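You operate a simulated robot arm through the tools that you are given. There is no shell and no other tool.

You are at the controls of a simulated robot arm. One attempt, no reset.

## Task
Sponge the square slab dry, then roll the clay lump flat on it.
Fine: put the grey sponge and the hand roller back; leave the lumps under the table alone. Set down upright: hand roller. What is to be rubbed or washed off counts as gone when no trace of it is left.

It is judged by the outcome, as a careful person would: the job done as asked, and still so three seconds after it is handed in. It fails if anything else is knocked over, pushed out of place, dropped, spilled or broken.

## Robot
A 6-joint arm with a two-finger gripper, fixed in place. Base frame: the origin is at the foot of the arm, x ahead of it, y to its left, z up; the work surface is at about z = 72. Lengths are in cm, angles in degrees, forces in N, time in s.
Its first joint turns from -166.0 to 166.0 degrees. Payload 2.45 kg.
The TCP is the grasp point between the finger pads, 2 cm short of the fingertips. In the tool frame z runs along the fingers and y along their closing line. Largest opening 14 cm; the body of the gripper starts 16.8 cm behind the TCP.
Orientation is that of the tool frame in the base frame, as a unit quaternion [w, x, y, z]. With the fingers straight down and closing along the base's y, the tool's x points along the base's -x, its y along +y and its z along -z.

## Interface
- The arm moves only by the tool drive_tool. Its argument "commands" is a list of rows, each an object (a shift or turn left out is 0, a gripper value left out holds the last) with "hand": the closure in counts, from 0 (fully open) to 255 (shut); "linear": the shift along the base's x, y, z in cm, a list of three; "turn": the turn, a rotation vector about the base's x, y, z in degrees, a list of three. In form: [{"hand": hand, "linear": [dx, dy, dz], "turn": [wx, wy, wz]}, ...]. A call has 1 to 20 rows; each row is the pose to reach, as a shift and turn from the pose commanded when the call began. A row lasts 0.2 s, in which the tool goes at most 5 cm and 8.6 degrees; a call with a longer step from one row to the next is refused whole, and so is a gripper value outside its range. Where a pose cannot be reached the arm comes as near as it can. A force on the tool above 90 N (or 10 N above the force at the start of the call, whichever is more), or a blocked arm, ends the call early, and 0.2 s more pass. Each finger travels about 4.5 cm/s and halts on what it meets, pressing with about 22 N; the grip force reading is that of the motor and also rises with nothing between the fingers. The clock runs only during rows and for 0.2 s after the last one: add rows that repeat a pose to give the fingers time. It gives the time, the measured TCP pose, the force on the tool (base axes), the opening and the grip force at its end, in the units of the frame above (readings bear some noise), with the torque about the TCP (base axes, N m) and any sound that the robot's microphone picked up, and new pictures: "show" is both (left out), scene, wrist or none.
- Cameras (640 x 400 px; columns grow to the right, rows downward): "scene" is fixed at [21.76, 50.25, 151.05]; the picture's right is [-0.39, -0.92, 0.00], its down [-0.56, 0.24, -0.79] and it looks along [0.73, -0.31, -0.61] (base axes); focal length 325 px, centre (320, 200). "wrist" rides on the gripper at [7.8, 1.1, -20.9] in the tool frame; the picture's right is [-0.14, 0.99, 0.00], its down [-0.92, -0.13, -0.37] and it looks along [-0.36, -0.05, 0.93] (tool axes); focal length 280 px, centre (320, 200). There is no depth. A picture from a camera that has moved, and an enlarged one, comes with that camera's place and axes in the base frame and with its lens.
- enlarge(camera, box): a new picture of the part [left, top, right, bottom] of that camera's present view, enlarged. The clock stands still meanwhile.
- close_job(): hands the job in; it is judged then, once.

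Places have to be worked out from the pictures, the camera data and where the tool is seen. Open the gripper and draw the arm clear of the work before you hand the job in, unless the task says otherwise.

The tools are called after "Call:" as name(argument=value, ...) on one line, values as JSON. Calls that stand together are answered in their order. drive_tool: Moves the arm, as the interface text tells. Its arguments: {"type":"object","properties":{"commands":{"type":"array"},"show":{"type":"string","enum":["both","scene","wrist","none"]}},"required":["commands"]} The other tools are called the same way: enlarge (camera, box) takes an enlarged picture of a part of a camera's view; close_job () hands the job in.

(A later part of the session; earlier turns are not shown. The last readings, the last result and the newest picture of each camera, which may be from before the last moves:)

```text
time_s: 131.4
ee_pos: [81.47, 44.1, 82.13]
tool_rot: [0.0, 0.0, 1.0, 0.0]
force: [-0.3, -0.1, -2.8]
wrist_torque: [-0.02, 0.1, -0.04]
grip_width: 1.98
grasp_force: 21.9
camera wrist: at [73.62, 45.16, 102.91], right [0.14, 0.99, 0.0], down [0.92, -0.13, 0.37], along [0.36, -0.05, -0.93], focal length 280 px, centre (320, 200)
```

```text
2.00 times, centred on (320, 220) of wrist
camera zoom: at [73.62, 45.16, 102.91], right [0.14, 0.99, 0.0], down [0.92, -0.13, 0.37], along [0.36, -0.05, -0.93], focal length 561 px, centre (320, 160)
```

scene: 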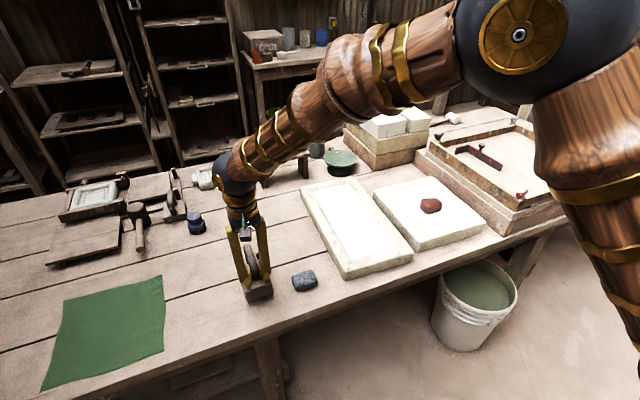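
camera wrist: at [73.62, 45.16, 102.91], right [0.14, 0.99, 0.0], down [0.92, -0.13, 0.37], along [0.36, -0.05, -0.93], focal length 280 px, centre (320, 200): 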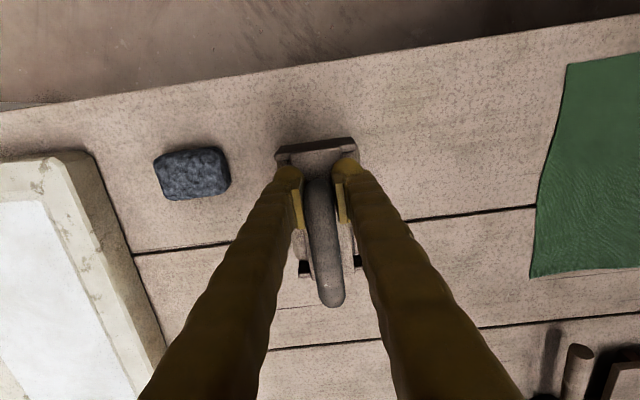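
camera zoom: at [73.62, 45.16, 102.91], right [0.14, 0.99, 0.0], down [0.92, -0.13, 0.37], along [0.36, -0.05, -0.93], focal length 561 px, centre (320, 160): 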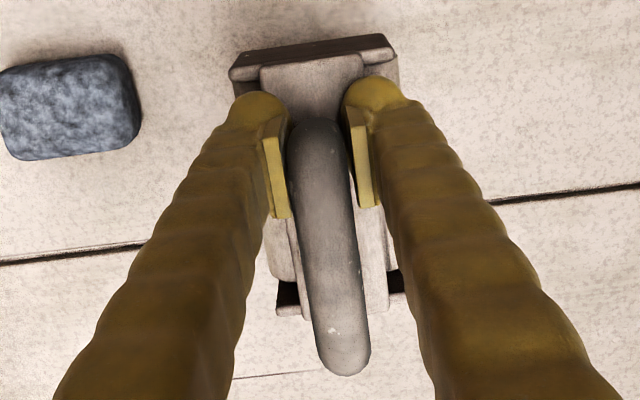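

Rigid and level. Now I raise it and carry it over to the slab again, aiming for the drum to cover the lump.

Call:
drive_tool(commands=[{"hand": 255, "linear": [0, 0, 3]}, {"hand": 255, "linear": [0.2, -1, 6.5]}, {"hand": 255, "linear": [0.6, -3, 9.5]}, {"hand": 255, "linear": [1, -6, 11.5]}, {"hand": 255, "linear": [1.5, -10, 12.5]}, {"hand": 255, "linear": [2, -14, 13]}, {"hand": 255, "linear": [2.5, -18, 13]}, {"hand": 255, "linear": [3, -22, 13]}, {"hand": 255, "linear": [3.5, -26, 13]}, {"hand": 255, "linear": [4, -30, 13]}, {"hand": 255, "linear": [4.5, -34, 13]}, {"hand": 255, "linear": [5, -38, 13]}, {"hand": 255, "linear": [5.5, -42, 13]}, {"hand": 255, "linear": [6, -46, 13]}, {"hand": 255, "linear": [6.5, -50, 13]}, {"hand": 255, "linear": [6.8, -54, 13]}, {"hand": 255, "linear": [7, -58, 13]}, {"hand": 255, "linear": [7.2, -61.5, 13]}, {"hand": 255, "linear": [7.3, -64.3, 13]}, {"hand": 255, "linear": [7.3, -65.8, 13]}], show="both")

Call:
enlarge(camera="scene", box=[380, 120, 500, 240])

Call:
enlarge(camera="wrist", box=[200, 60, 440, 300])

```text
time_s: 135.6
ee_pos: [88.95, -21.8, 94.91]
tool_rot: [0.0, 0.001, 1.0, 0.0]
force: [0.8, 0.0, -3.6]
wrist_torque: [0.02, 0.09, -0.05]
grip_width: 1.97
grasp_force: 21.9
camera wrist: at [80.98, -20.72, 115.91], right [0.14, 0.99, 0.0], down [0.92, -0.13, 0.37], along [0.37, -0.05, -0.93], focal length 280 px, centre (320, 200)
```

scene: 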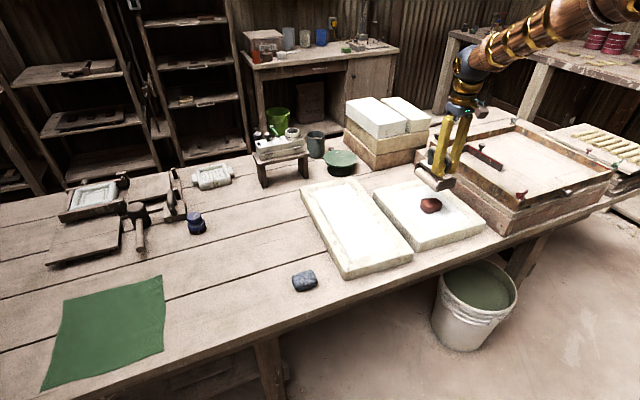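
wrist: 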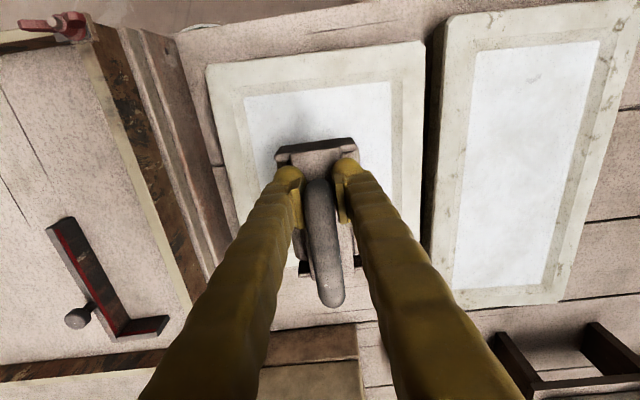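

```text
3.33 times, centred on (440, 180) of scene
camera zoom: at [21.76, 50.25, 151.05], right [-0.39, -0.92, 0.0], down [-0.56, 0.24, -0.79], along [0.73, -0.31, -0.61], focal length 1083 px, centre (-80, 267)
```

zoom: 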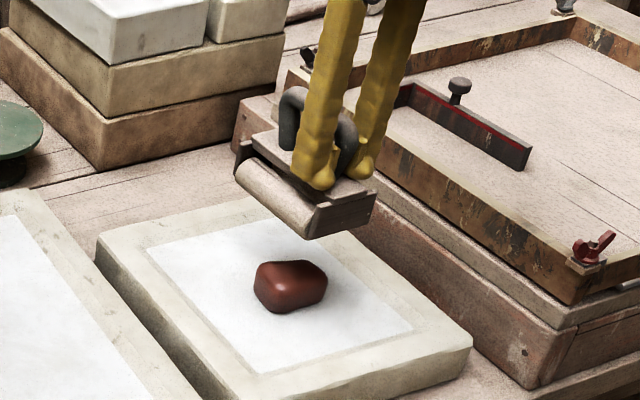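

```text
1.67 times, centred on (320, 180) of wrist
camera zoom: at [80.98, -20.72, 115.91], right [0.14, 0.99, 0.0], down [0.92, -0.13, 0.37], along [0.37, -0.05, -0.93], focal length 467 px, centre (320, 233)
```

zoom: 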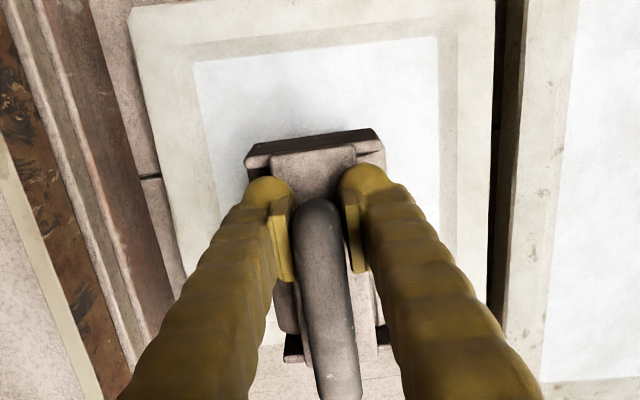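

Still rigid. I lower to near contact (TCP≈87.9) and then press in steps.

Call:
drive_tool(commands=[{"hand": 255, "linear": [0, 0, -2.5]}, {"hand": 255, "linear": [0, 0, -5]}, {"hand": 255, "linear": [0, 0, -6.4]}, {"hand": 255, "linear": [0, 0, -6.4]}], show="none")

Call:
drive_tool(commands=[{"hand": 255, "linear": [0, 0, -0.3]}, {"hand": 255, "linear": [0, 0, -0.6]}, {"hand": 255, "linear": [0, 0, -0.6]}], show="none")

Call:
drive_tool(commands=[{"hand": 255, "linear": [0, 0, -0.15]}, {"hand": 255, "linear": [0, 0, -0.3]}, {"hand": 255, "linear": [0, 0, -0.3]}], show="none")

```text
time_s: 136.6
ee_pos: [88.85, -21.77, 88.62]
tool_rot: [0.0, 0.0, 1.0, -0.001]
force: [0.3, -0.2, -3.8]
wrist_torque: [0.0, 0.09, 0.03]
grip_width: 1.96
grasp_force: 22.5
```

```text
time_s: 137.4
ee_pos: [88.75, -21.78, 88.23]
tool_rot: [0.001, 0.0, 1.0, -0.001]
force: [-0.9, 2.1, 9.9]
wrist_torque: [0.43, 0.2, 0.03]
grip_width: 2.0
grasp_force: 22.0
```

```text
time_s: 138.2
ee_pos: [88.82, -21.84, 87.88]
tool_rot: [0.002, 0.0, 1.0, 0.0]
force: [-5.7, 7.4, 61.1]
wrist_torque: [1.88, 0.6, 0.01]
grip_width: 2.04
grasp_force: 21.6
```

That's 65 N on the clay. I look at the clay and the roller.

Call:
enlarge(camera="scene", box=[405, 165, 475, 225])

Call:
enlarge(camera="scene", box=[415, 185, 455, 215])

```text
6.67 times, centred on (440, 195) of scene
camera zoom: at [21.76, 50.25, 151.05], right [-0.39, -0.92, 0.0], down [-0.56, 0.24, -0.79], along [0.73, -0.31, -0.61], focal length 2166 px, centre (-480, 233)
```

zoom: 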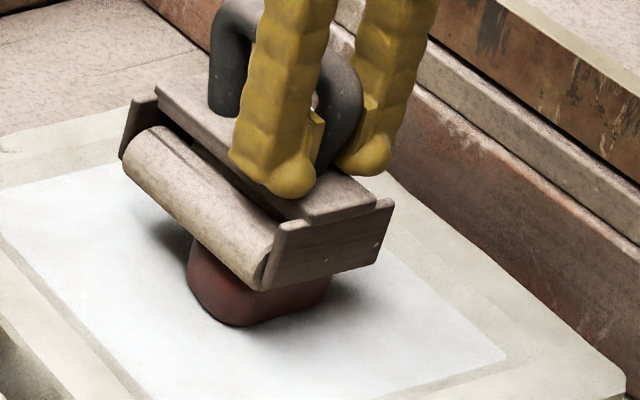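

```text
13.33 times, centred on (435, 200) of scene
camera zoom: at [21.76, 50.25, 151.05], right [-0.39, -0.92, 0.0], down [-0.56, 0.24, -0.79], along [0.73, -0.31, -0.61], focal length 4332 px, centre (-1213, 200)
```

zoom: 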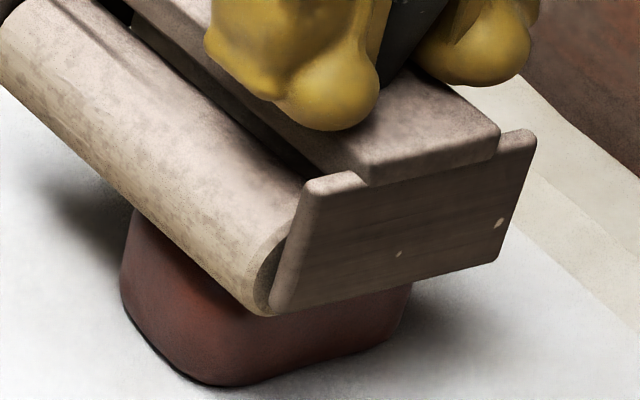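

The roller evidently has two drums (at about ±2.2 cm), and static pressing alone doesn't deform the clay. Now I roll under firm load: ease slightly and roll ±1.5 cm along y with monitoring.

Call:
drive_tool(commands=[{"hand": 255, "linear": [0, 0, 0.1]}, {"hand": 255, "linear": [0, 0.5, 0.1]}, {"hand": 255, "linear": [0, 1.0, 0.1]}], show="scene")

Call:
enlarge(camera="scene", box=[405, 165, 475, 225])

```text
time_s: 139.0
ee_pos: [88.78, -20.73, 87.92]
tool_rot: [0.0, 0.0, 1.0, 0.0]
force: [6.6, 7.0, 48.3]
wrist_torque: [0.33, -0.25, 0.01]
grip_width: 1.98
grasp_force: 22.2
```

scene: 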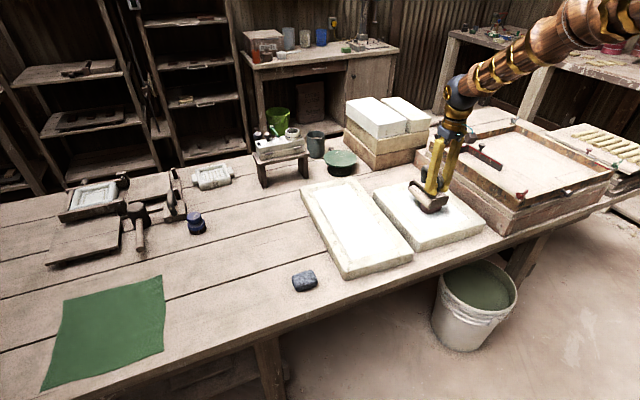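

```text
6.67 times, centred on (440, 195) of scene
camera zoom: at [21.76, 50.25, 151.05], right [-0.39, -0.92, 0.0], down [-0.56, 0.24, -0.79], along [0.73, -0.31, -0.61], focal length 2166 px, centre (-480, 233)
```

zoom: 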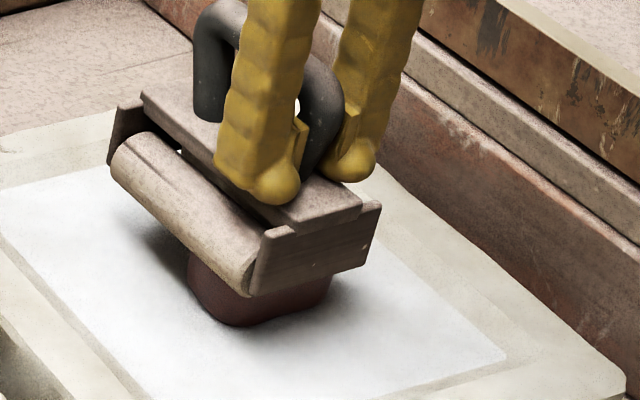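

Load stays at ~50 N while rolling, the lump stays put. I continue with several back-and-forth strokes.

Call:
drive_tool(commands=[{"hand": 255, "linear": [0, -0.5, 0]}, {"hand": 255, "linear": [0, -1.0, 0]}, {"hand": 255, "linear": [0, -1.5, 0]}, {"hand": 255, "linear": [0, -2.0, 0]}, {"hand": 255, "linear": [0, -2.5, 0]}, {"hand": 255, "linear": [0, -2.0, 0]}, {"hand": 255, "linear": [0, -1.5, 0]}, {"hand": 255, "linear": [0, -1.0, 0]}], show="scene")

Call:
enlarge(camera="scene", box=[405, 165, 475, 225])

```text
time_s: 140.8
ee_pos: [88.93, -21.79, 87.95]
tool_rot: [0.001, -0.001, 1.0, 0.0]
force: [0.5, 7.6, 71.8]
wrist_torque: [1.96, 0.14, 0.02]
grip_width: 2.04
grasp_force: 21.7
```

scene: 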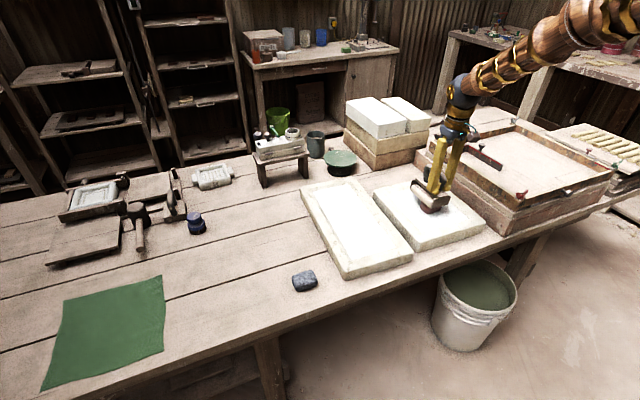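

```text
6.67 times, centred on (440, 195) of scene
camera zoom: at [21.76, 50.25, 151.05], right [-0.39, -0.92, 0.0], down [-0.56, 0.24, -0.79], along [0.73, -0.31, -0.61], focal length 2166 px, centre (-480, 233)
```

zoom: 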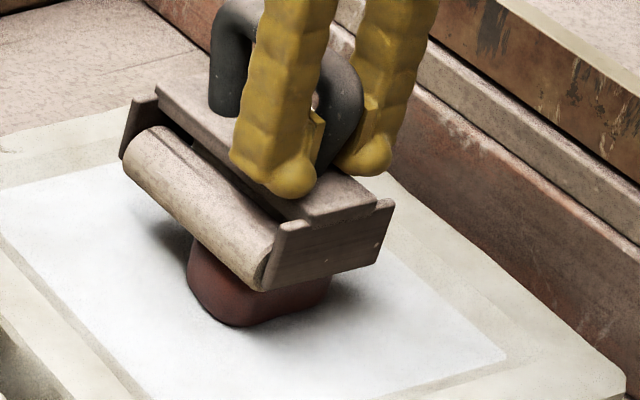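

No yielding is apparent yet. I lift off to inspect the lump itself again from both cameras.

Call:
drive_tool(commands=[{"hand": 255, "linear": [0, 0, 1]}, {"hand": 255, "linear": [0, -2, 4]}, {"hand": 255, "linear": [0, -4, 8]}, {"hand": 255, "linear": [0, -5, 11]}, {"hand": 255, "linear": [0, -5, 11]}], show="both")

Call:
enlarge(camera="scene", box=[410, 190, 455, 222])

Call:
enlarge(camera="scene", box=[420, 130, 480, 190])

```text
time_s: 142.0
ee_pos: [88.85, -27.01, 99.0]
tool_rot: [0.001, 0.001, 1.0, 0.001]
force: [0.7, -0.5, -3.3]
wrist_torque: [0.0, 0.1, 0.0]
grip_width: 2.0
grasp_force: 22.4
camera wrist: at [80.95, -25.77, 119.74], right [0.14, 0.99, 0.0], down [0.92, -0.13, 0.37], along [0.36, -0.05, -0.93], focal length 280 px, centre (320, 200)
```

scene: 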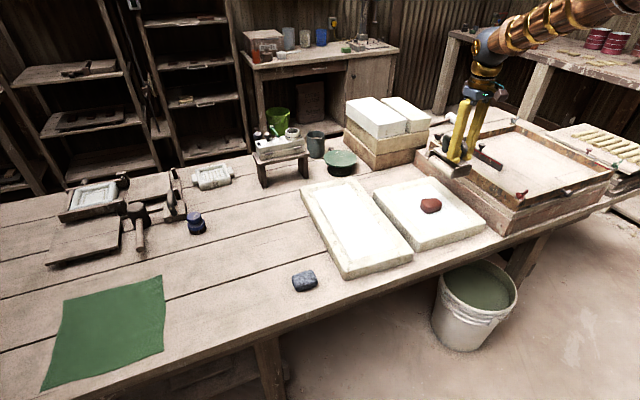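
wrist: 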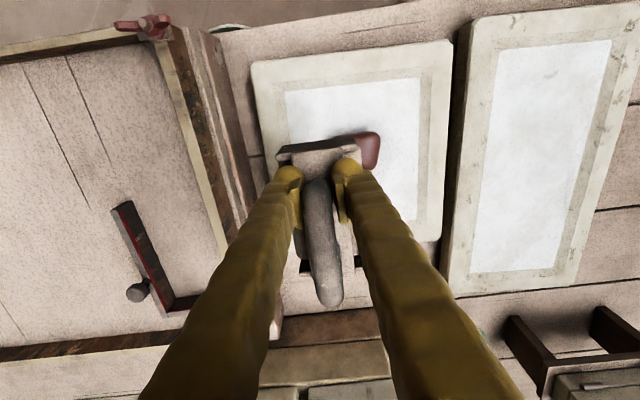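

```text
12.50 times, centred on (432, 206) of scene
camera zoom: at [21.76, 50.25, 151.05], right [-0.39, -0.92, 0.0], down [-0.56, 0.24, -0.79], along [0.73, -0.31, -0.61], focal length 4062 px, centre (-1086, 125)
```

zoom: 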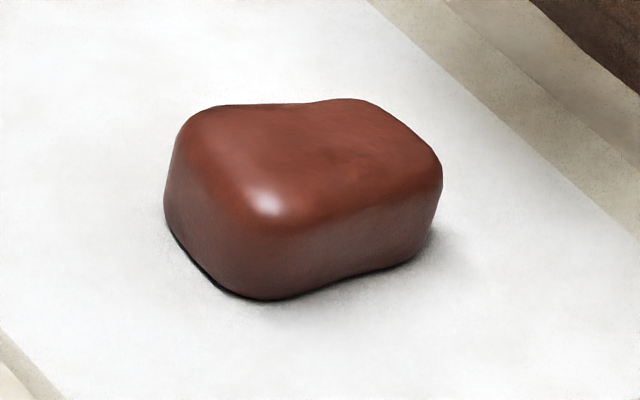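

```text
6.67 times, centred on (450, 160) of scene
camera zoom: at [21.76, 50.25, 151.05], right [-0.39, -0.92, 0.0], down [-0.56, 0.24, -0.79], along [0.73, -0.31, -0.61], focal length 2166 px, centre (-547, 467)
```

zoom: 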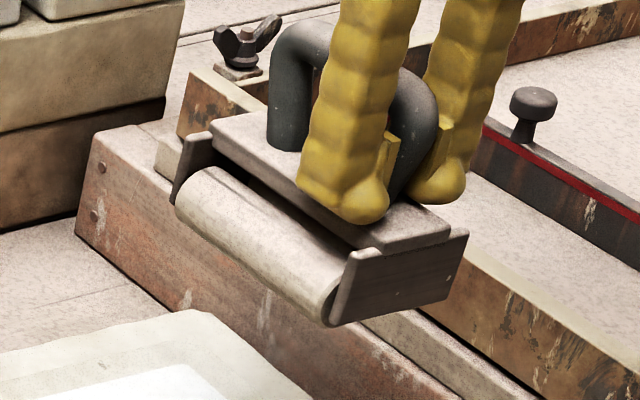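

The lump is still unchanged even after ~65 N at slow speed. I try longer, quicker rolling strokes (about 7 cm/s, fully across the lump) at ~30 N.

Call:
drive_tool(commands=[{"hand": 255, "linear": [0, 2.5, -3]}, {"hand": 255, "linear": [0, 5, -7]}, {"hand": 255, "linear": [0, 5, -10]}, {"hand": 255, "linear": [0, 5, -10.75]}, {"hand": 255, "linear": [0, 5, -10.9]}, {"hand": 255, "linear": [0, 5, -10.9]}], show="none")

Call:
drive_tool(commands=[{"hand": 255, "linear": [0, 1.4, 0]}, {"hand": 255, "linear": [0, 2.8, 0]}, {"hand": 255, "linear": [0, 1.4, 0]}, {"hand": 255, "linear": [0, 0, 0]}, {"hand": 255, "linear": [0, -1.4, 0]}, {"hand": 255, "linear": [0, -2.8, 0]}, {"hand": 255, "linear": [0, -1.4, 0]}, {"hand": 255, "linear": [0, 0, 0]}], show="both")

Call:
enlarge(camera="scene", box=[405, 165, 475, 225])

```text
time_s: 143.4
ee_pos: [88.85, -21.9, 88.05]
tool_rot: [0.001, 0.0, 1.0, 0.0]
force: [-3.0, 2.9, 21.1]
wrist_torque: [0.82, 0.37, 0.05]
grip_width: 2.0
grasp_force: 21.8
```

```text
time_s: 145.2
ee_pos: [88.76, -21.73, 87.77]
tool_rot: [-0.002, 0.0, 1.0, -0.001]
force: [0.3, 1.0, -3.8]
wrist_torque: [0.03, 0.11, 0.03]
grip_width: 1.98
grasp_force: 21.9
camera wrist: at [80.94, -20.66, 108.63], right [0.14, 0.99, 0.0], down [0.92, -0.13, 0.37], along [0.36, -0.05, -0.93], focal length 280 px, centre (320, 200)
```

scene: 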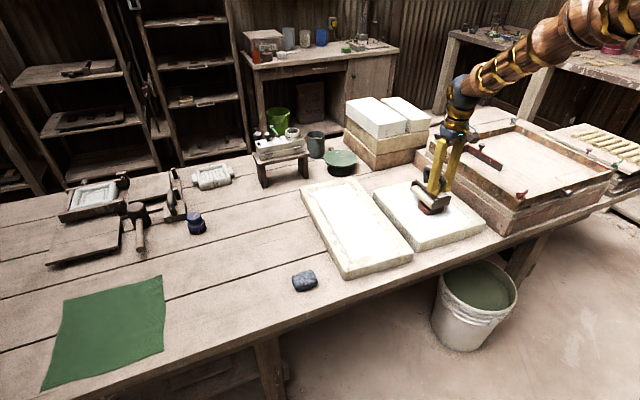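
wrist: 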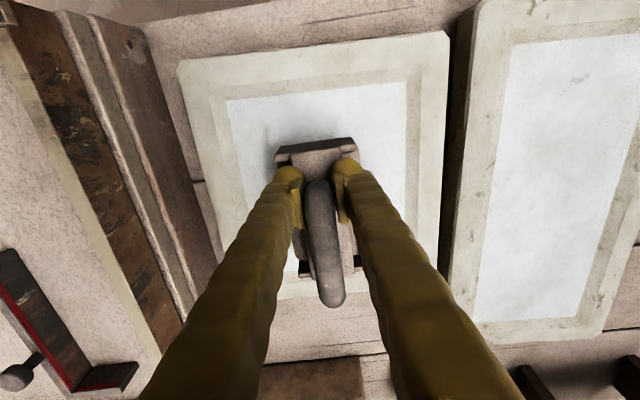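

```text
6.67 times, centred on (440, 195) of scene
camera zoom: at [21.76, 50.25, 151.05], right [-0.39, -0.92, 0.0], down [-0.56, 0.24, -0.79], along [0.73, -0.31, -0.61], focal length 2166 px, centre (-480, 233)
```

zoom: 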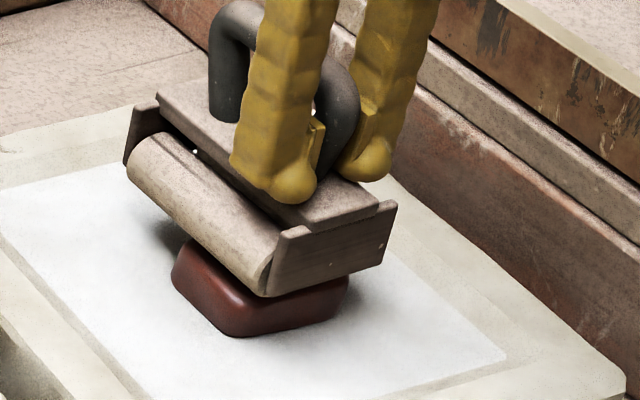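

Excellent — the lump visibly flattened and spread. Quicker full strokes do the job. I lower to regain contact and repeat.

Call:
drive_tool(commands=[{"hand": 255, "linear": [0, 0, -0.2]}, {"hand": 255, "linear": [0, 0, -0.4]}, {"hand": 255, "linear": [0, 0, -0.4]}], show="none")

Call:
drive_tool(commands=[{"hand": 255, "linear": [0, 0, -0.2]}, {"hand": 255, "linear": [0, 0, -0.2]}], show="none")

```text
time_s: 146.0
ee_pos: [88.83, -21.74, 87.56]
tool_rot: [0.0, -0.001, 1.0, 0.0]
force: [0.4, -0.1, -4.0]
wrist_torque: [-0.01, 0.14, 0.0]
grip_width: 1.98
grasp_force: 22.3
```

```text
time_s: 146.6
ee_pos: [88.8, -21.83, 87.39]
tool_rot: [0.0, 0.0, 1.0, 0.0]
force: [-0.2, -0.8, -2.3]
wrist_torque: [0.0, 0.05, -0.04]
grip_width: 1.99
grasp_force: 22.1
```

Call:
drive_tool(commands=[{"hand": 255, "linear": [0, 0, -0.15]}, {"hand": 255, "linear": [0, 0, -0.15]}, {"hand": 255, "linear": [0, 0, -0.15]}], show="none")

```text
time_s: 147.4
ee_pos: [88.85, -21.77, 87.34]
tool_rot: [0.001, 0.0, 1.0, 0.0]
force: [-5.2, -0.3, 18.5]
wrist_torque: [-0.02, -0.16, 0.01]
grip_width: 1.98
grasp_force: 22.1
```

Contact again (~22 N) about 0.7 cm lower. I run two more quick cycles across the lump.

Call:
drive_tool(commands=[{"hand": 255, "linear": [0, 1.5, 0]}, {"hand": 255, "linear": [0, 3.0, 0]}, {"hand": 255, "linear": [0, 1.5, 0]}, {"hand": 255, "linear": [0, 0, 0]}, {"hand": 255, "linear": [0, -1.5, 0]}, {"hand": 255, "linear": [0, -3.0, 0]}, {"hand": 255, "linear": [0, -1.5, 0]}, {"hand": 255, "linear": [0, 0, 0]}], show="scene")

Call:
enlarge(camera="scene", box=[405, 165, 475, 225])

```text
time_s: 149.2
ee_pos: [88.87, -21.8, 87.19]
tool_rot: [0.0, 0.0, 1.0, 0.0]
force: [0.8, 0.0, 25.3]
wrist_torque: [0.02, 0.11, 0.05]
grip_width: 1.99
grasp_force: 21.9
```

scene: 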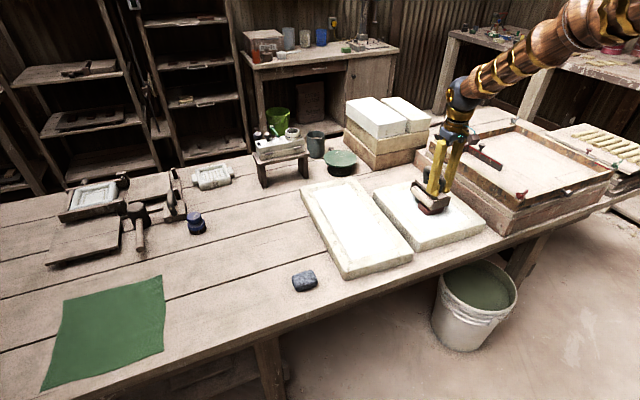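

```text
6.67 times, centred on (440, 195) of scene
camera zoom: at [21.76, 50.25, 151.05], right [-0.39, -0.92, 0.0], down [-0.56, 0.24, -0.79], along [0.73, -0.31, -0.61], focal length 2166 px, centre (-480, 233)
```

zoom: 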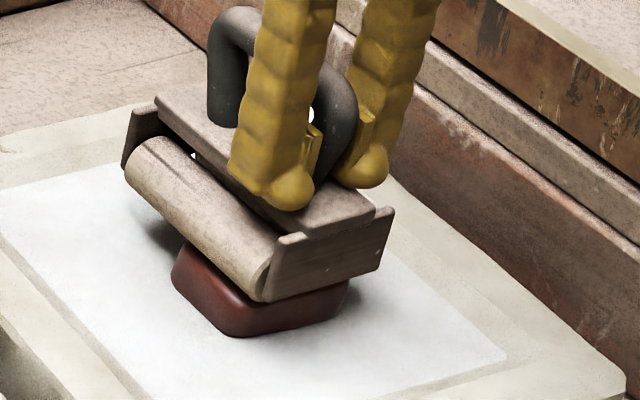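

No further change this time. I repeat with firmer load (~40 N) and wider, faster strokes.

Call:
drive_tool(commands=[{"hand": 255, "linear": [0, 0, -0.08]}, {"hand": 255, "linear": [0, 2, -0.08]}, {"hand": 255, "linear": [0, 4, -0.08]}, {"hand": 255, "linear": [0, 2, -0.08]}, {"hand": 255, "linear": [0, 0, -0.08]}, {"hand": 255, "linear": [0, -2, -0.08]}, {"hand": 255, "linear": [0, -4, -0.08]}, {"hand": 255, "linear": [0, -2, -0.08]}, {"hand": 255, "linear": [0, 0, -0.08]}], show="scene")

Call:
enlarge(camera="scene", box=[405, 165, 475, 225])

```text
time_s: 151.2
ee_pos: [88.84, -21.92, 86.97]
tool_rot: [0.0, 0.0, 1.0, 0.0]
force: [0.0, -0.7, -4.3]
wrist_torque: [-0.02, 0.1, 0.03]
grip_width: 1.98
grasp_force: 22.6
```

scene: 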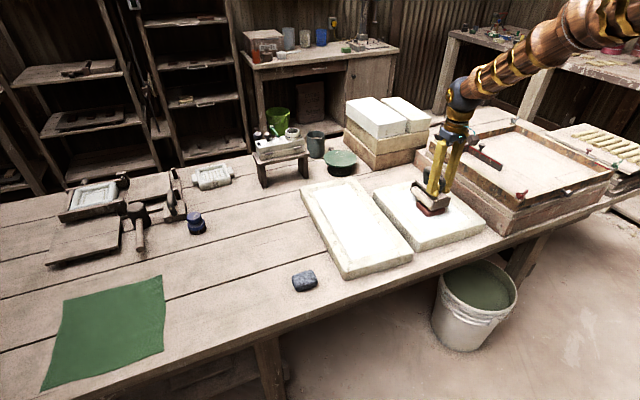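

```text
6.67 times, centred on (440, 195) of scene
camera zoom: at [21.76, 50.25, 151.05], right [-0.39, -0.92, 0.0], down [-0.56, 0.24, -0.79], along [0.73, -0.31, -0.61], focal length 2166 px, centre (-480, 233)
```

zoom: 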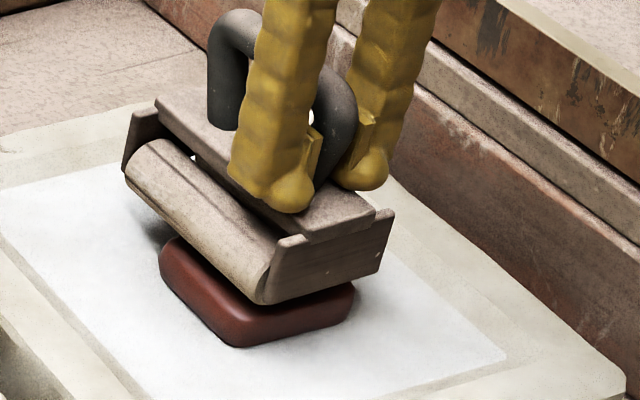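

Flattened further (wider, lower, contact lost again). I shift the roller slightly toward −x to stay centred, find contact, and continue.

Call:
drive_tool(commands=[{"hand": 255, "linear": [-0.4, 0, 0]}, {"hand": 255, "linear": [-0.8, 0, 0]}, {"hand": 255, "linear": [-0.8, 0, -0.2]}, {"hand": 255, "linear": [-0.8, 0, -0.35]}, {"hand": 255, "linear": [-0.8, 0, -0.35]}], show="none")

Call:
drive_tool(commands=[{"hand": 255, "linear": [0, 0, -0.15]}, {"hand": 255, "linear": [0, 0, -0.15]}, {"hand": 255, "linear": [0, 0, -0.15]}], show="none")

```text
time_s: 152.4
ee_pos: [88.08, -21.86, 86.72]
tool_rot: [0.0, 0.0, 1.0, 0.0]
force: [-0.8, -0.5, -4.0]
wrist_torque: [-0.02, 0.1, -0.02]
grip_width: 1.99
grasp_force: 22.2
```

```text
time_s: 153.2
ee_pos: [87.95, -21.8, 86.67]
tool_rot: [0.001, 0.0, 1.0, 0.0]
force: [-1.9, 0.3, 7.4]
wrist_torque: [0.0, 0.09, -0.02]
grip_width: 2.0
grasp_force: 21.5
```

Contact at ~11 N. I press to ~30 N and make wide quick strokes.

Call:
drive_tool(commands=[{"hand": 255, "linear": [0, 0, -0.15]}, {"hand": 255, "linear": [0, 2, -0.15]}, {"hand": 255, "linear": [0, 4, -0.15]}, {"hand": 255, "linear": [0, 2, -0.15]}, {"hand": 255, "linear": [0, 0, -0.15]}, {"hand": 255, "linear": [0, -2, -0.15]}, {"hand": 255, "linear": [0, -4, -0.15]}, {"hand": 255, "linear": [0, -2, -0.15]}, {"hand": 255, "linear": [0, 0, -0.15]}], show="scene")

Call:
enlarge(camera="scene", box=[405, 165, 475, 225])

```text
time_s: 155.2
ee_pos: [88.03, -21.9, 86.57]
tool_rot: [0.001, 0.001, 1.0, 0.001]
force: [4.2, 0.2, 41.8]
wrist_torque: [-0.06, -0.11, 0.12]
grip_width: 1.97
grasp_force: 21.8
```

scene: 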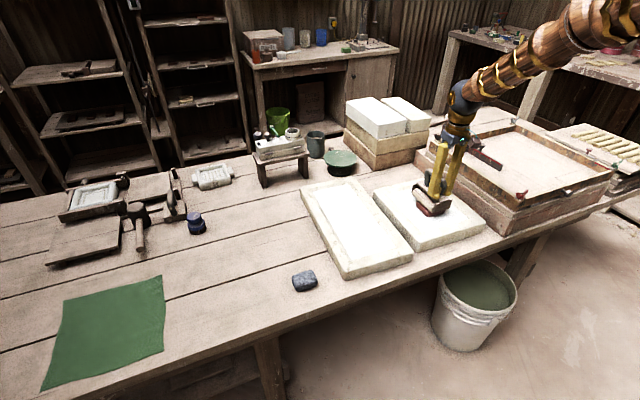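

```text
6.67 times, centred on (440, 195) of scene
camera zoom: at [21.76, 50.25, 151.05], right [-0.39, -0.92, 0.0], down [-0.56, 0.24, -0.79], along [0.73, -0.31, -0.61], focal length 2166 px, centre (-480, 233)
```

zoom: 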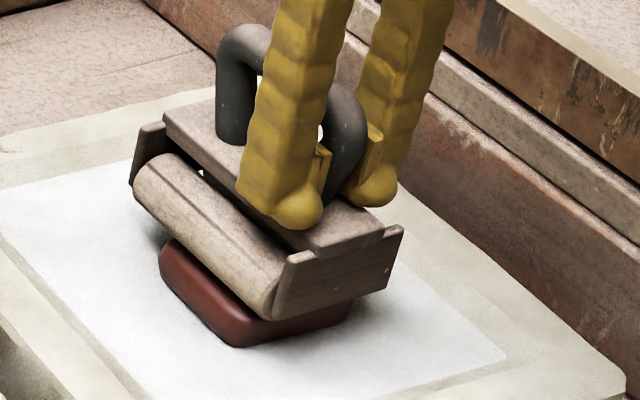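

No step this time; the flattening evidently accumulates with rolling distance. I continue another cycle at this load.

Call:
drive_tool(commands=[{"hand": 255, "linear": [0, 2, 0]}, {"hand": 255, "linear": [0, 4, 0]}, {"hand": 255, "linear": [0, 2, 0]}, {"hand": 255, "linear": [0, 0, 0]}, {"hand": 255, "linear": [0, -2, 0]}, {"hand": 255, "linear": [0, -4, 0]}, {"hand": 255, "linear": [0, -2, 0]}, {"hand": 255, "linear": [0, 0, 0]}], show="none")

Call:
enlarge(camera="scene", box=[405, 165, 475, 225])

```text
time_s: 157.0
ee_pos: [88.01, -21.82, 86.51]
tool_rot: [0.0, 0.0, 1.0, 0.0]
force: [0.1, 0.0, -3.6]
wrist_torque: [-0.01, 0.14, -0.01]
grip_width: 1.99
grasp_force: 21.9
```

```text
6.67 times, centred on (440, 195) of scene
camera zoom: at [21.76, 50.25, 151.05], right [-0.39, -0.92, 0.0], down [-0.56, 0.24, -0.79], along [0.73, -0.31, -0.61], focal length 2166 px, centre (-480, 233)
```

zoom: 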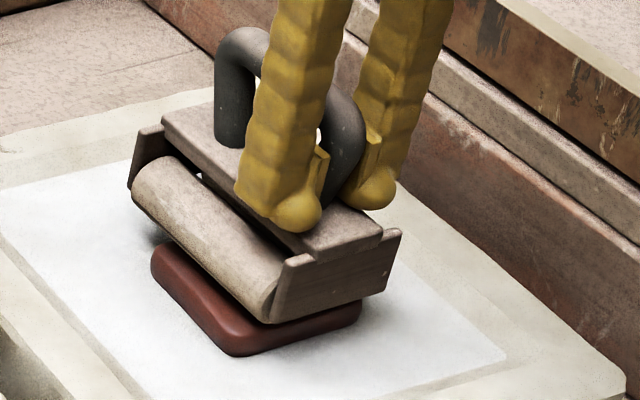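

Another step flatter. I lower to contact and continue.

Call:
drive_tool(commands=[{"hand": 255, "linear": [-0.2, 0, -0.2]}, {"hand": 255, "linear": [-0.4, 0, -0.35]}, {"hand": 255, "linear": [-0.4, 0, -0.35]}], show="none")

Call:
drive_tool(commands=[{"hand": 255, "linear": [0, 0, -0.15]}, {"hand": 255, "linear": [0, 0, -0.15]}, {"hand": 255, "linear": [0, 0, -0.15]}], show="none")

```text
time_s: 157.8
ee_pos: [87.66, -21.85, 86.18]
tool_rot: [0.001, 0.0, 1.0, 0.0]
force: [4.9, 0.7, 6.5]
wrist_torque: [0.0, -0.05, 0.01]
grip_width: 1.97
grasp_force: 22.4
```

```text
time_s: 158.6
ee_pos: [87.81, -21.77, 86.07]
tool_rot: [0.001, 0.0, 1.0, -0.001]
force: [1.9, -0.7, 40.8]
wrist_torque: [0.01, -0.02, -0.04]
grip_width: 1.97
grasp_force: 22.2
```

Load ~45 N. Two cycles of quick strokes now.

Call:
drive_tool(commands=[{"hand": 255, "linear": [0, 2, 0]}, {"hand": 255, "linear": [0, 4, 0]}, {"hand": 255, "linear": [0, 2, 0]}, {"hand": 255, "linear": [0, 0, 0]}, {"hand": 255, "linear": [0, -2, 0]}, {"hand": 255, "linear": [0, -4, 0]}, {"hand": 255, "linear": [0, -2, 0]}, {"hand": 255, "linear": [0, 0, 0]}, {"hand": 255, "linear": [0, 2, 0]}, {"hand": 255, "linear": [0, 4, 0]}, {"hand": 255, "linear": [0, 2, 0]}, {"hand": 255, "linear": [0, 0, 0]}, {"hand": 255, "linear": [0, -2, 0]}, {"hand": 255, "linear": [0, -4, 0]}, {"hand": 255, "linear": [0, -2, 0]}, {"hand": 255, "linear": [0, 0, 0]}], show="scene")

Call:
enlarge(camera="scene", box=[405, 165, 475, 225])

```text
time_s: 162.0
ee_pos: [87.66, -21.84, 86.08]
tool_rot: [0.0, 0.001, 1.0, 0.001]
force: [0.2, -1.1, -2.7]
wrist_torque: [-0.02, 0.13, -0.04]
grip_width: 1.99
grasp_force: 22.0
```

scene: 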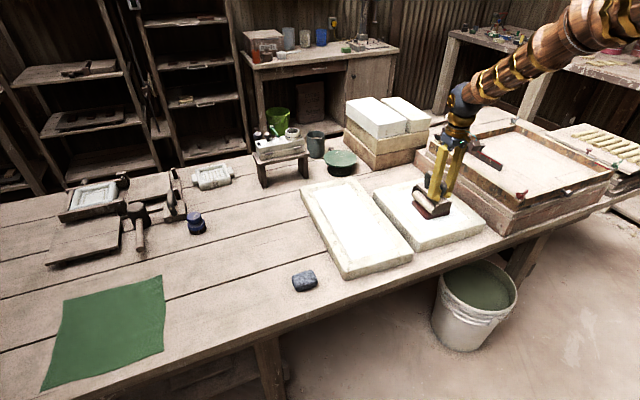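

```text
6.67 times, centred on (440, 195) of scene
camera zoom: at [21.76, 50.25, 151.05], right [-0.39, -0.92, 0.0], down [-0.56, 0.24, -0.79], along [0.73, -0.31, -0.61], focal length 2166 px, centre (-480, 233)
```

zoom: 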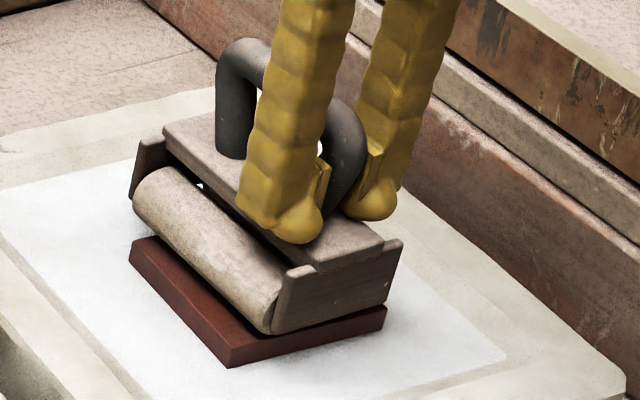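

The clay is now a flat rectangular slab with crisp edges. I lift off and look closely to see whether it's fully flat.

Call:
drive_tool(commands=[{"hand": 255, "linear": [0, 0, 1]}, {"hand": 255, "linear": [0, 0, 4]}, {"hand": 255, "linear": [0, 2, 8]}, {"hand": 255, "linear": [0, 6, 11]}, {"hand": 255, "linear": [0, 10, 12]}, {"hand": 255, "linear": [0, 14, 12]}, {"hand": 255, "linear": [0, 18, 12]}, {"hand": 255, "linear": [0, 18, 12]}], show="both")

Call:
enlarge(camera="scene", box=[400, 175, 480, 230])

Call:
enlarge(camera="wrist", box=[100, 60, 320, 280])

```text
time_s: 163.8
ee_pos: [87.64, -3.76, 98.0]
tool_rot: [0.0, 0.0, 1.0, 0.0]
force: [-0.1, -0.5, -3.9]
wrist_torque: [-0.01, 0.12, -0.01]
grip_width: 1.97
grasp_force: 22.3
camera wrist: at [79.76, -2.59, 118.82], right [0.14, 0.99, 0.0], down [0.92, -0.13, 0.37], along [0.36, -0.05, -0.93], focal length 280 px, centre (320, 200)
```

scene: 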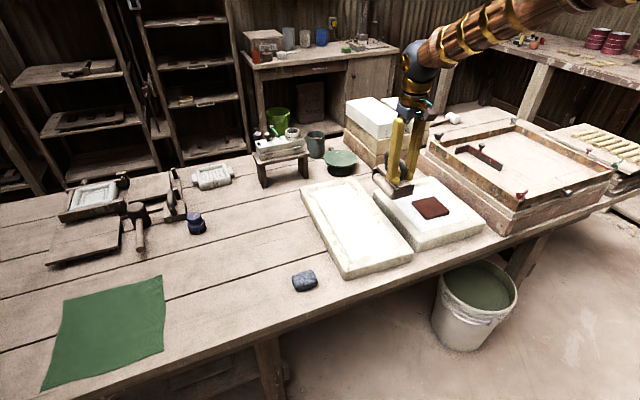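
wrist: 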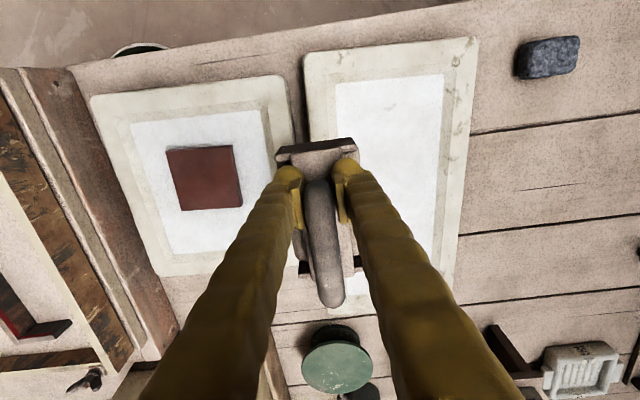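

```text
7.27 times, centred on (440, 202) of scene
camera zoom: at [21.76, 50.25, 151.05], right [-0.39, -0.92, 0.0], down [-0.56, 0.24, -0.79], along [0.73, -0.31, -0.61], focal length 2363 px, centre (-553, 182)
```

zoom: 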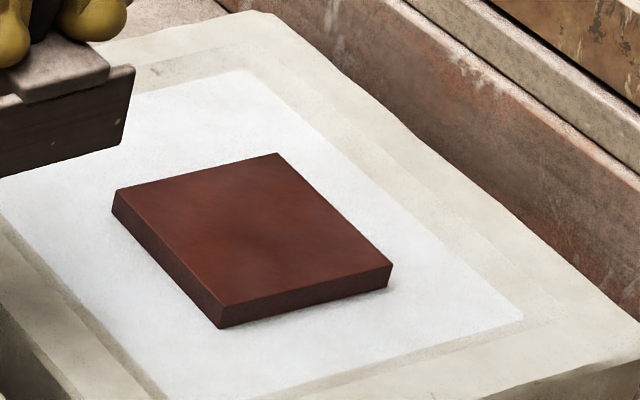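

```text
1.82 times, centred on (210, 170) of wrist
camera zoom: at [79.76, -2.59, 118.82], right [0.14, 0.99, 0.0], down [0.92, -0.13, 0.37], along [0.36, -0.05, -0.93], focal length 510 px, centre (520, 254)
```

zoom: 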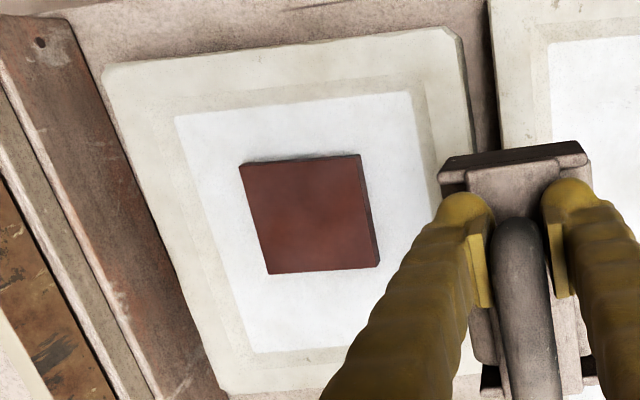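

The clay is now a flat tile of roughly 9 × 9 cm, about 1.4 cm thick. To be sure it's as flat as it gets, I return for another round of rolling.

Call:
drive_tool(commands=[{"hand": 255, "linear": [0, -2, 0]}, {"hand": 255, "linear": [0, -5, 0]}, {"hand": 255, "linear": [-0.1, -9, 0]}, {"hand": 255, "linear": [-0.2, -13, -1]}, {"hand": 255, "linear": [-0.3, -16, -3]}, {"hand": 255, "linear": [-0.3, -18, -6]}, {"hand": 255, "linear": [-0.3, -18, -9.5]}, {"hand": 255, "linear": [-0.3, -18, -11.8]}, {"hand": 255, "linear": [-0.3, -18, -12.1]}, {"hand": 255, "linear": [-0.3, -18, -12.1]}], show="none")

Call:
drive_tool(commands=[{"hand": 255, "linear": [0, 0, -0.15]}, {"hand": 255, "linear": [0, 0, -0.3]}, {"hand": 255, "linear": [0, 0, -0.3]}], show="none")

```text
time_s: 166.0
ee_pos: [87.4, -21.8, 85.76]
tool_rot: [0.0, 0.0, 1.0, -0.001]
force: [-0.1, 0.9, -4.0]
wrist_torque: [0.01, 0.11, -0.02]
grip_width: 2.02
grasp_force: 21.8
```

```text
time_s: 166.8
ee_pos: [87.24, -21.77, 85.76]
tool_rot: [0.001, 0.0, 1.0, 0.0]
force: [-7.1, 0.0, 35.9]
wrist_torque: [0.02, 0.07, 0.0]
grip_width: 1.97
grasp_force: 22.1
```

Contact at ~40 N. Two more cycles of strokes.

Call:
drive_tool(commands=[{"hand": 255, "linear": [0, 2, 0]}, {"hand": 255, "linear": [0, 4, 0]}, {"hand": 255, "linear": [0, 2, 0]}, {"hand": 255, "linear": [0, 0, 0]}, {"hand": 255, "linear": [0, -2, 0]}, {"hand": 255, "linear": [0, -4, 0]}, {"hand": 255, "linear": [0, -2, 0]}, {"hand": 255, "linear": [0, 0, 0]}, {"hand": 255, "linear": [0, 2, 0]}, {"hand": 255, "linear": [0, 4, 0]}, {"hand": 255, "linear": [0, 2, 0]}, {"hand": 255, "linear": [0, 0, 0]}, {"hand": 255, "linear": [0, -2, 0]}, {"hand": 255, "linear": [0, -4, 0]}, {"hand": 255, "linear": [0, -2, 0]}, {"hand": 255, "linear": [0, 0, 0]}], show="scene")

Call:
enlarge(camera="scene", box=[405, 165, 475, 225])

```text
time_s: 170.2
ee_pos: [87.34, -21.79, 85.66]
tool_rot: [0.0, 0.0, 1.0, 0.001]
force: [-7.5, -0.1, 59.3]
wrist_torque: [-0.07, 0.35, 0.33]
grip_width: 1.99
grasp_force: 22.2
```

scene: 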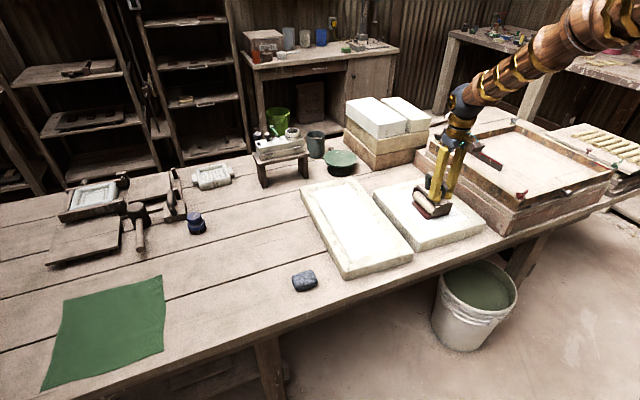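

```text
6.67 times, centred on (440, 195) of scene
camera zoom: at [21.76, 50.25, 151.05], right [-0.39, -0.92, 0.0], down [-0.56, 0.24, -0.79], along [0.73, -0.31, -0.61], focal length 2166 px, centre (-480, 233)
```

zoom: 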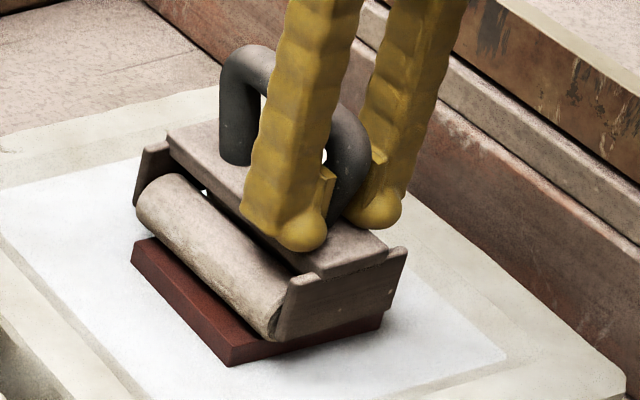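

No further change after 32 cm of rolling under 40–60 N — it looks like the final flat state. One more brief confirming cycle at reduced load.

Call:
drive_tool(commands=[{"hand": 255, "linear": [0, 0, 0.12]}, {"hand": 255, "linear": [0, 2, 0.12]}, {"hand": 255, "linear": [0, 4, 0.12]}, {"hand": 255, "linear": [0, 2, 0.12]}, {"hand": 255, "linear": [0, 0, 0.12]}, {"hand": 255, "linear": [0, -2, 0.12]}, {"hand": 255, "linear": [0, -4, 0.12]}, {"hand": 255, "linear": [0, -2, 0.12]}, {"hand": 255, "linear": [0, 0, 0.12]}], show="none")

Call:
drive_tool(commands=[{"hand": 255, "linear": [0, 0, 1]}, {"hand": 255, "linear": [0, 0, 4]}, {"hand": 255, "linear": [0, 2, 8]}, {"hand": 255, "linear": [0, 6, 11]}, {"hand": 255, "linear": [0, 10, 12]}, {"hand": 255, "linear": [0, 14, 12]}, {"hand": 255, "linear": [0, 18, 12]}, {"hand": 255, "linear": [0, 18, 12]}], show="both")

Call:
enlarge(camera="scene", box=[400, 175, 480, 230])

Call:
enlarge(camera="wrist", box=[100, 60, 320, 280])

```text
time_s: 172.2
ee_pos: [87.36, -21.76, 85.69]
tool_rot: [0.001, 0.0, 1.0, 0.0]
force: [-8.7, -0.3, 53.0]
wrist_torque: [-0.04, 0.39, 0.27]
grip_width: 1.97
grasp_force: 22.1
```

```text
time_s: 174.0
ee_pos: [87.26, -3.76, 97.87]
tool_rot: [0.0, 0.0, 1.0, 0.0]
force: [0.4, -0.2, -3.7]
wrist_torque: [0.0, 0.12, -0.06]
grip_width: 1.98
grasp_force: 22.4
camera wrist: at [79.43, -2.56, 118.6], right [0.14, 0.99, 0.0], down [0.92, -0.13, 0.37], along [0.36, -0.05, -0.93], focal length 280 px, centre (320, 200)
```

scene: 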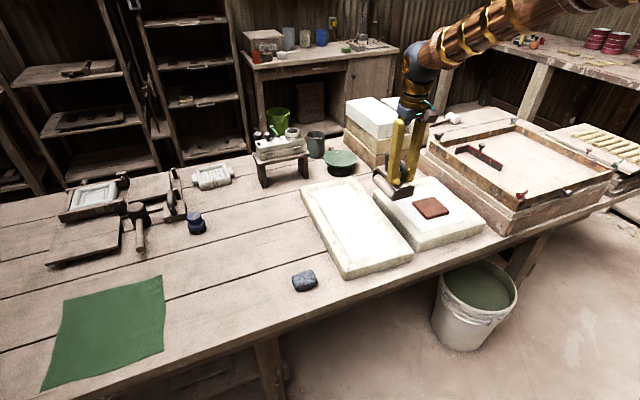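
wrist: 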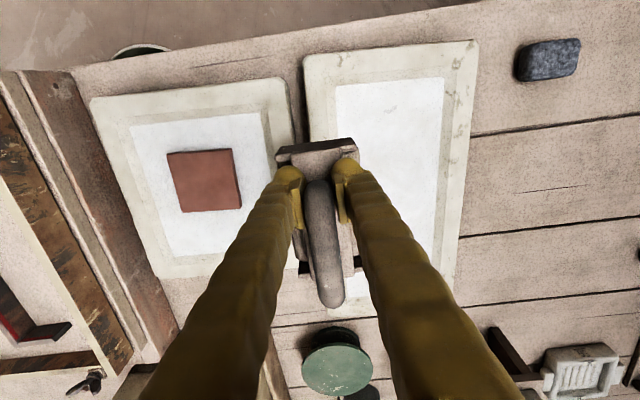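

```text
7.27 times, centred on (440, 202) of scene
camera zoom: at [21.76, 50.25, 151.05], right [-0.39, -0.92, 0.0], down [-0.56, 0.24, -0.79], along [0.73, -0.31, -0.61], focal length 2363 px, centre (-553, 182)
```

zoom: 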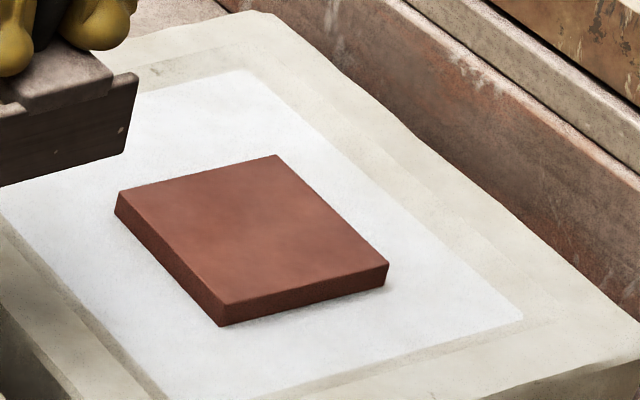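

```text
1.82 times, centred on (210, 170) of wrist
camera zoom: at [79.43, -2.56, 118.6], right [0.14, 0.99, 0.0], down [0.92, -0.13, 0.37], along [0.36, -0.05, -0.93], focal length 510 px, centre (520, 254)
```

zoom: 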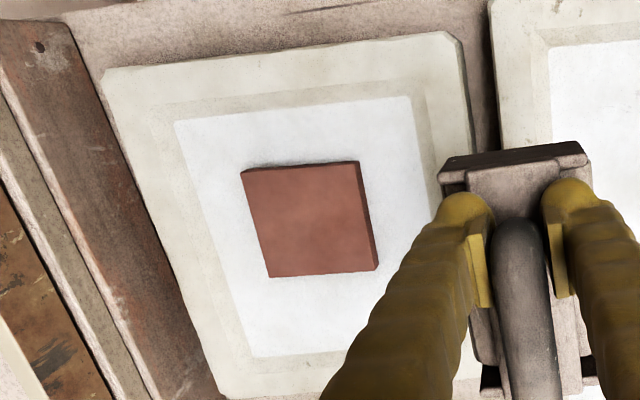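

The tile is flat and unchanged in thickness, just drier-looking now; rolling is done. Next I return the roller: first back to the free table area near (84.9, 44) to regrip by the bar for the longer reach.

Call:
drive_tool(commands=[{"hand": 255, "linear": [-0.2, 1, 0]}, {"hand": 255, "linear": [-0.5, 3.5, 0]}, {"hand": 255, "linear": [-1, 7, 0]}, {"hand": 255, "linear": [-1.5, 11, 0]}, {"hand": 255, "linear": [-2, 15, 0]}, {"hand": 255, "linear": [-2.5, 19, 0]}, {"hand": 255, "linear": [-3, 23, 0]}, {"hand": 255, "linear": [-3.5, 27, 0]}, {"hand": 255, "linear": [-4, 31, 0]}, {"hand": 255, "linear": [-4.5, 35, 0]}, {"hand": 255, "linear": [-5, 39, 0]}, {"hand": 255, "linear": [-5.4, 42.5, -1]}, {"hand": 255, "linear": [-5.7, 45.5, -3]}, {"hand": 255, "linear": [-5.81, 47.3, -5.5]}, {"hand": 255, "linear": [-5.81, 47.8, -9]}, {"hand": 255, "linear": [-5.81, 47.8, -12.5]}, {"hand": 255, "linear": [-5.81, 47.8, -15.5]}, {"hand": 255, "linear": [-5.81, 47.8, -17]}, {"hand": 255, "linear": [-5.81, 47.8, -17]}], show="both")

Call:
enlarge(camera="scene", box=[215, 225, 295, 305])

```text
time_s: 178.0
ee_pos: [81.48, 44.07, 80.65]
tool_rot: [0.0, 0.0, 1.0, 0.0]
force: [-0.2, -0.4, -3.9]
wrist_torque: [-0.02, 0.13, 0.01]
grip_width: 1.97
grasp_force: 22.4
camera wrist: at [73.72, 45.13, 101.51], right [0.14, 0.99, 0.0], down [0.92, -0.13, 0.37], along [0.36, -0.05, -0.93], focal length 280 px, centre (320, 200)
```

scene: 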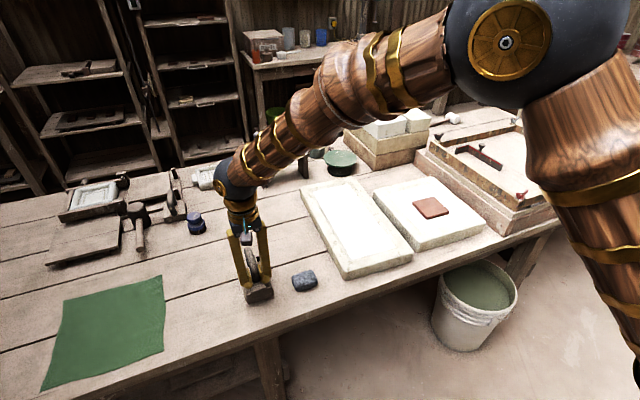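
wrist: 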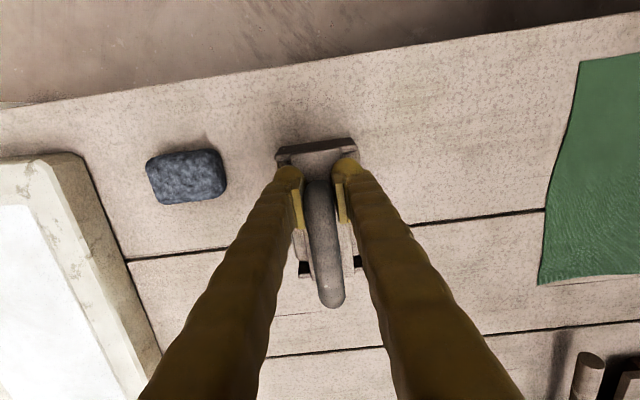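

```text
5.00 times, centred on (255, 265) of scene
camera zoom: at [21.76, 50.25, 151.05], right [-0.39, -0.92, 0.0], down [-0.56, 0.24, -0.79], along [0.73, -0.31, -0.61], focal length 1625 px, centre (645, -125)
```

zoom: 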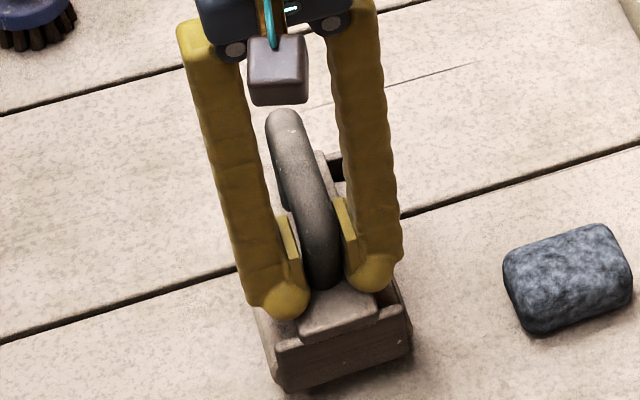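

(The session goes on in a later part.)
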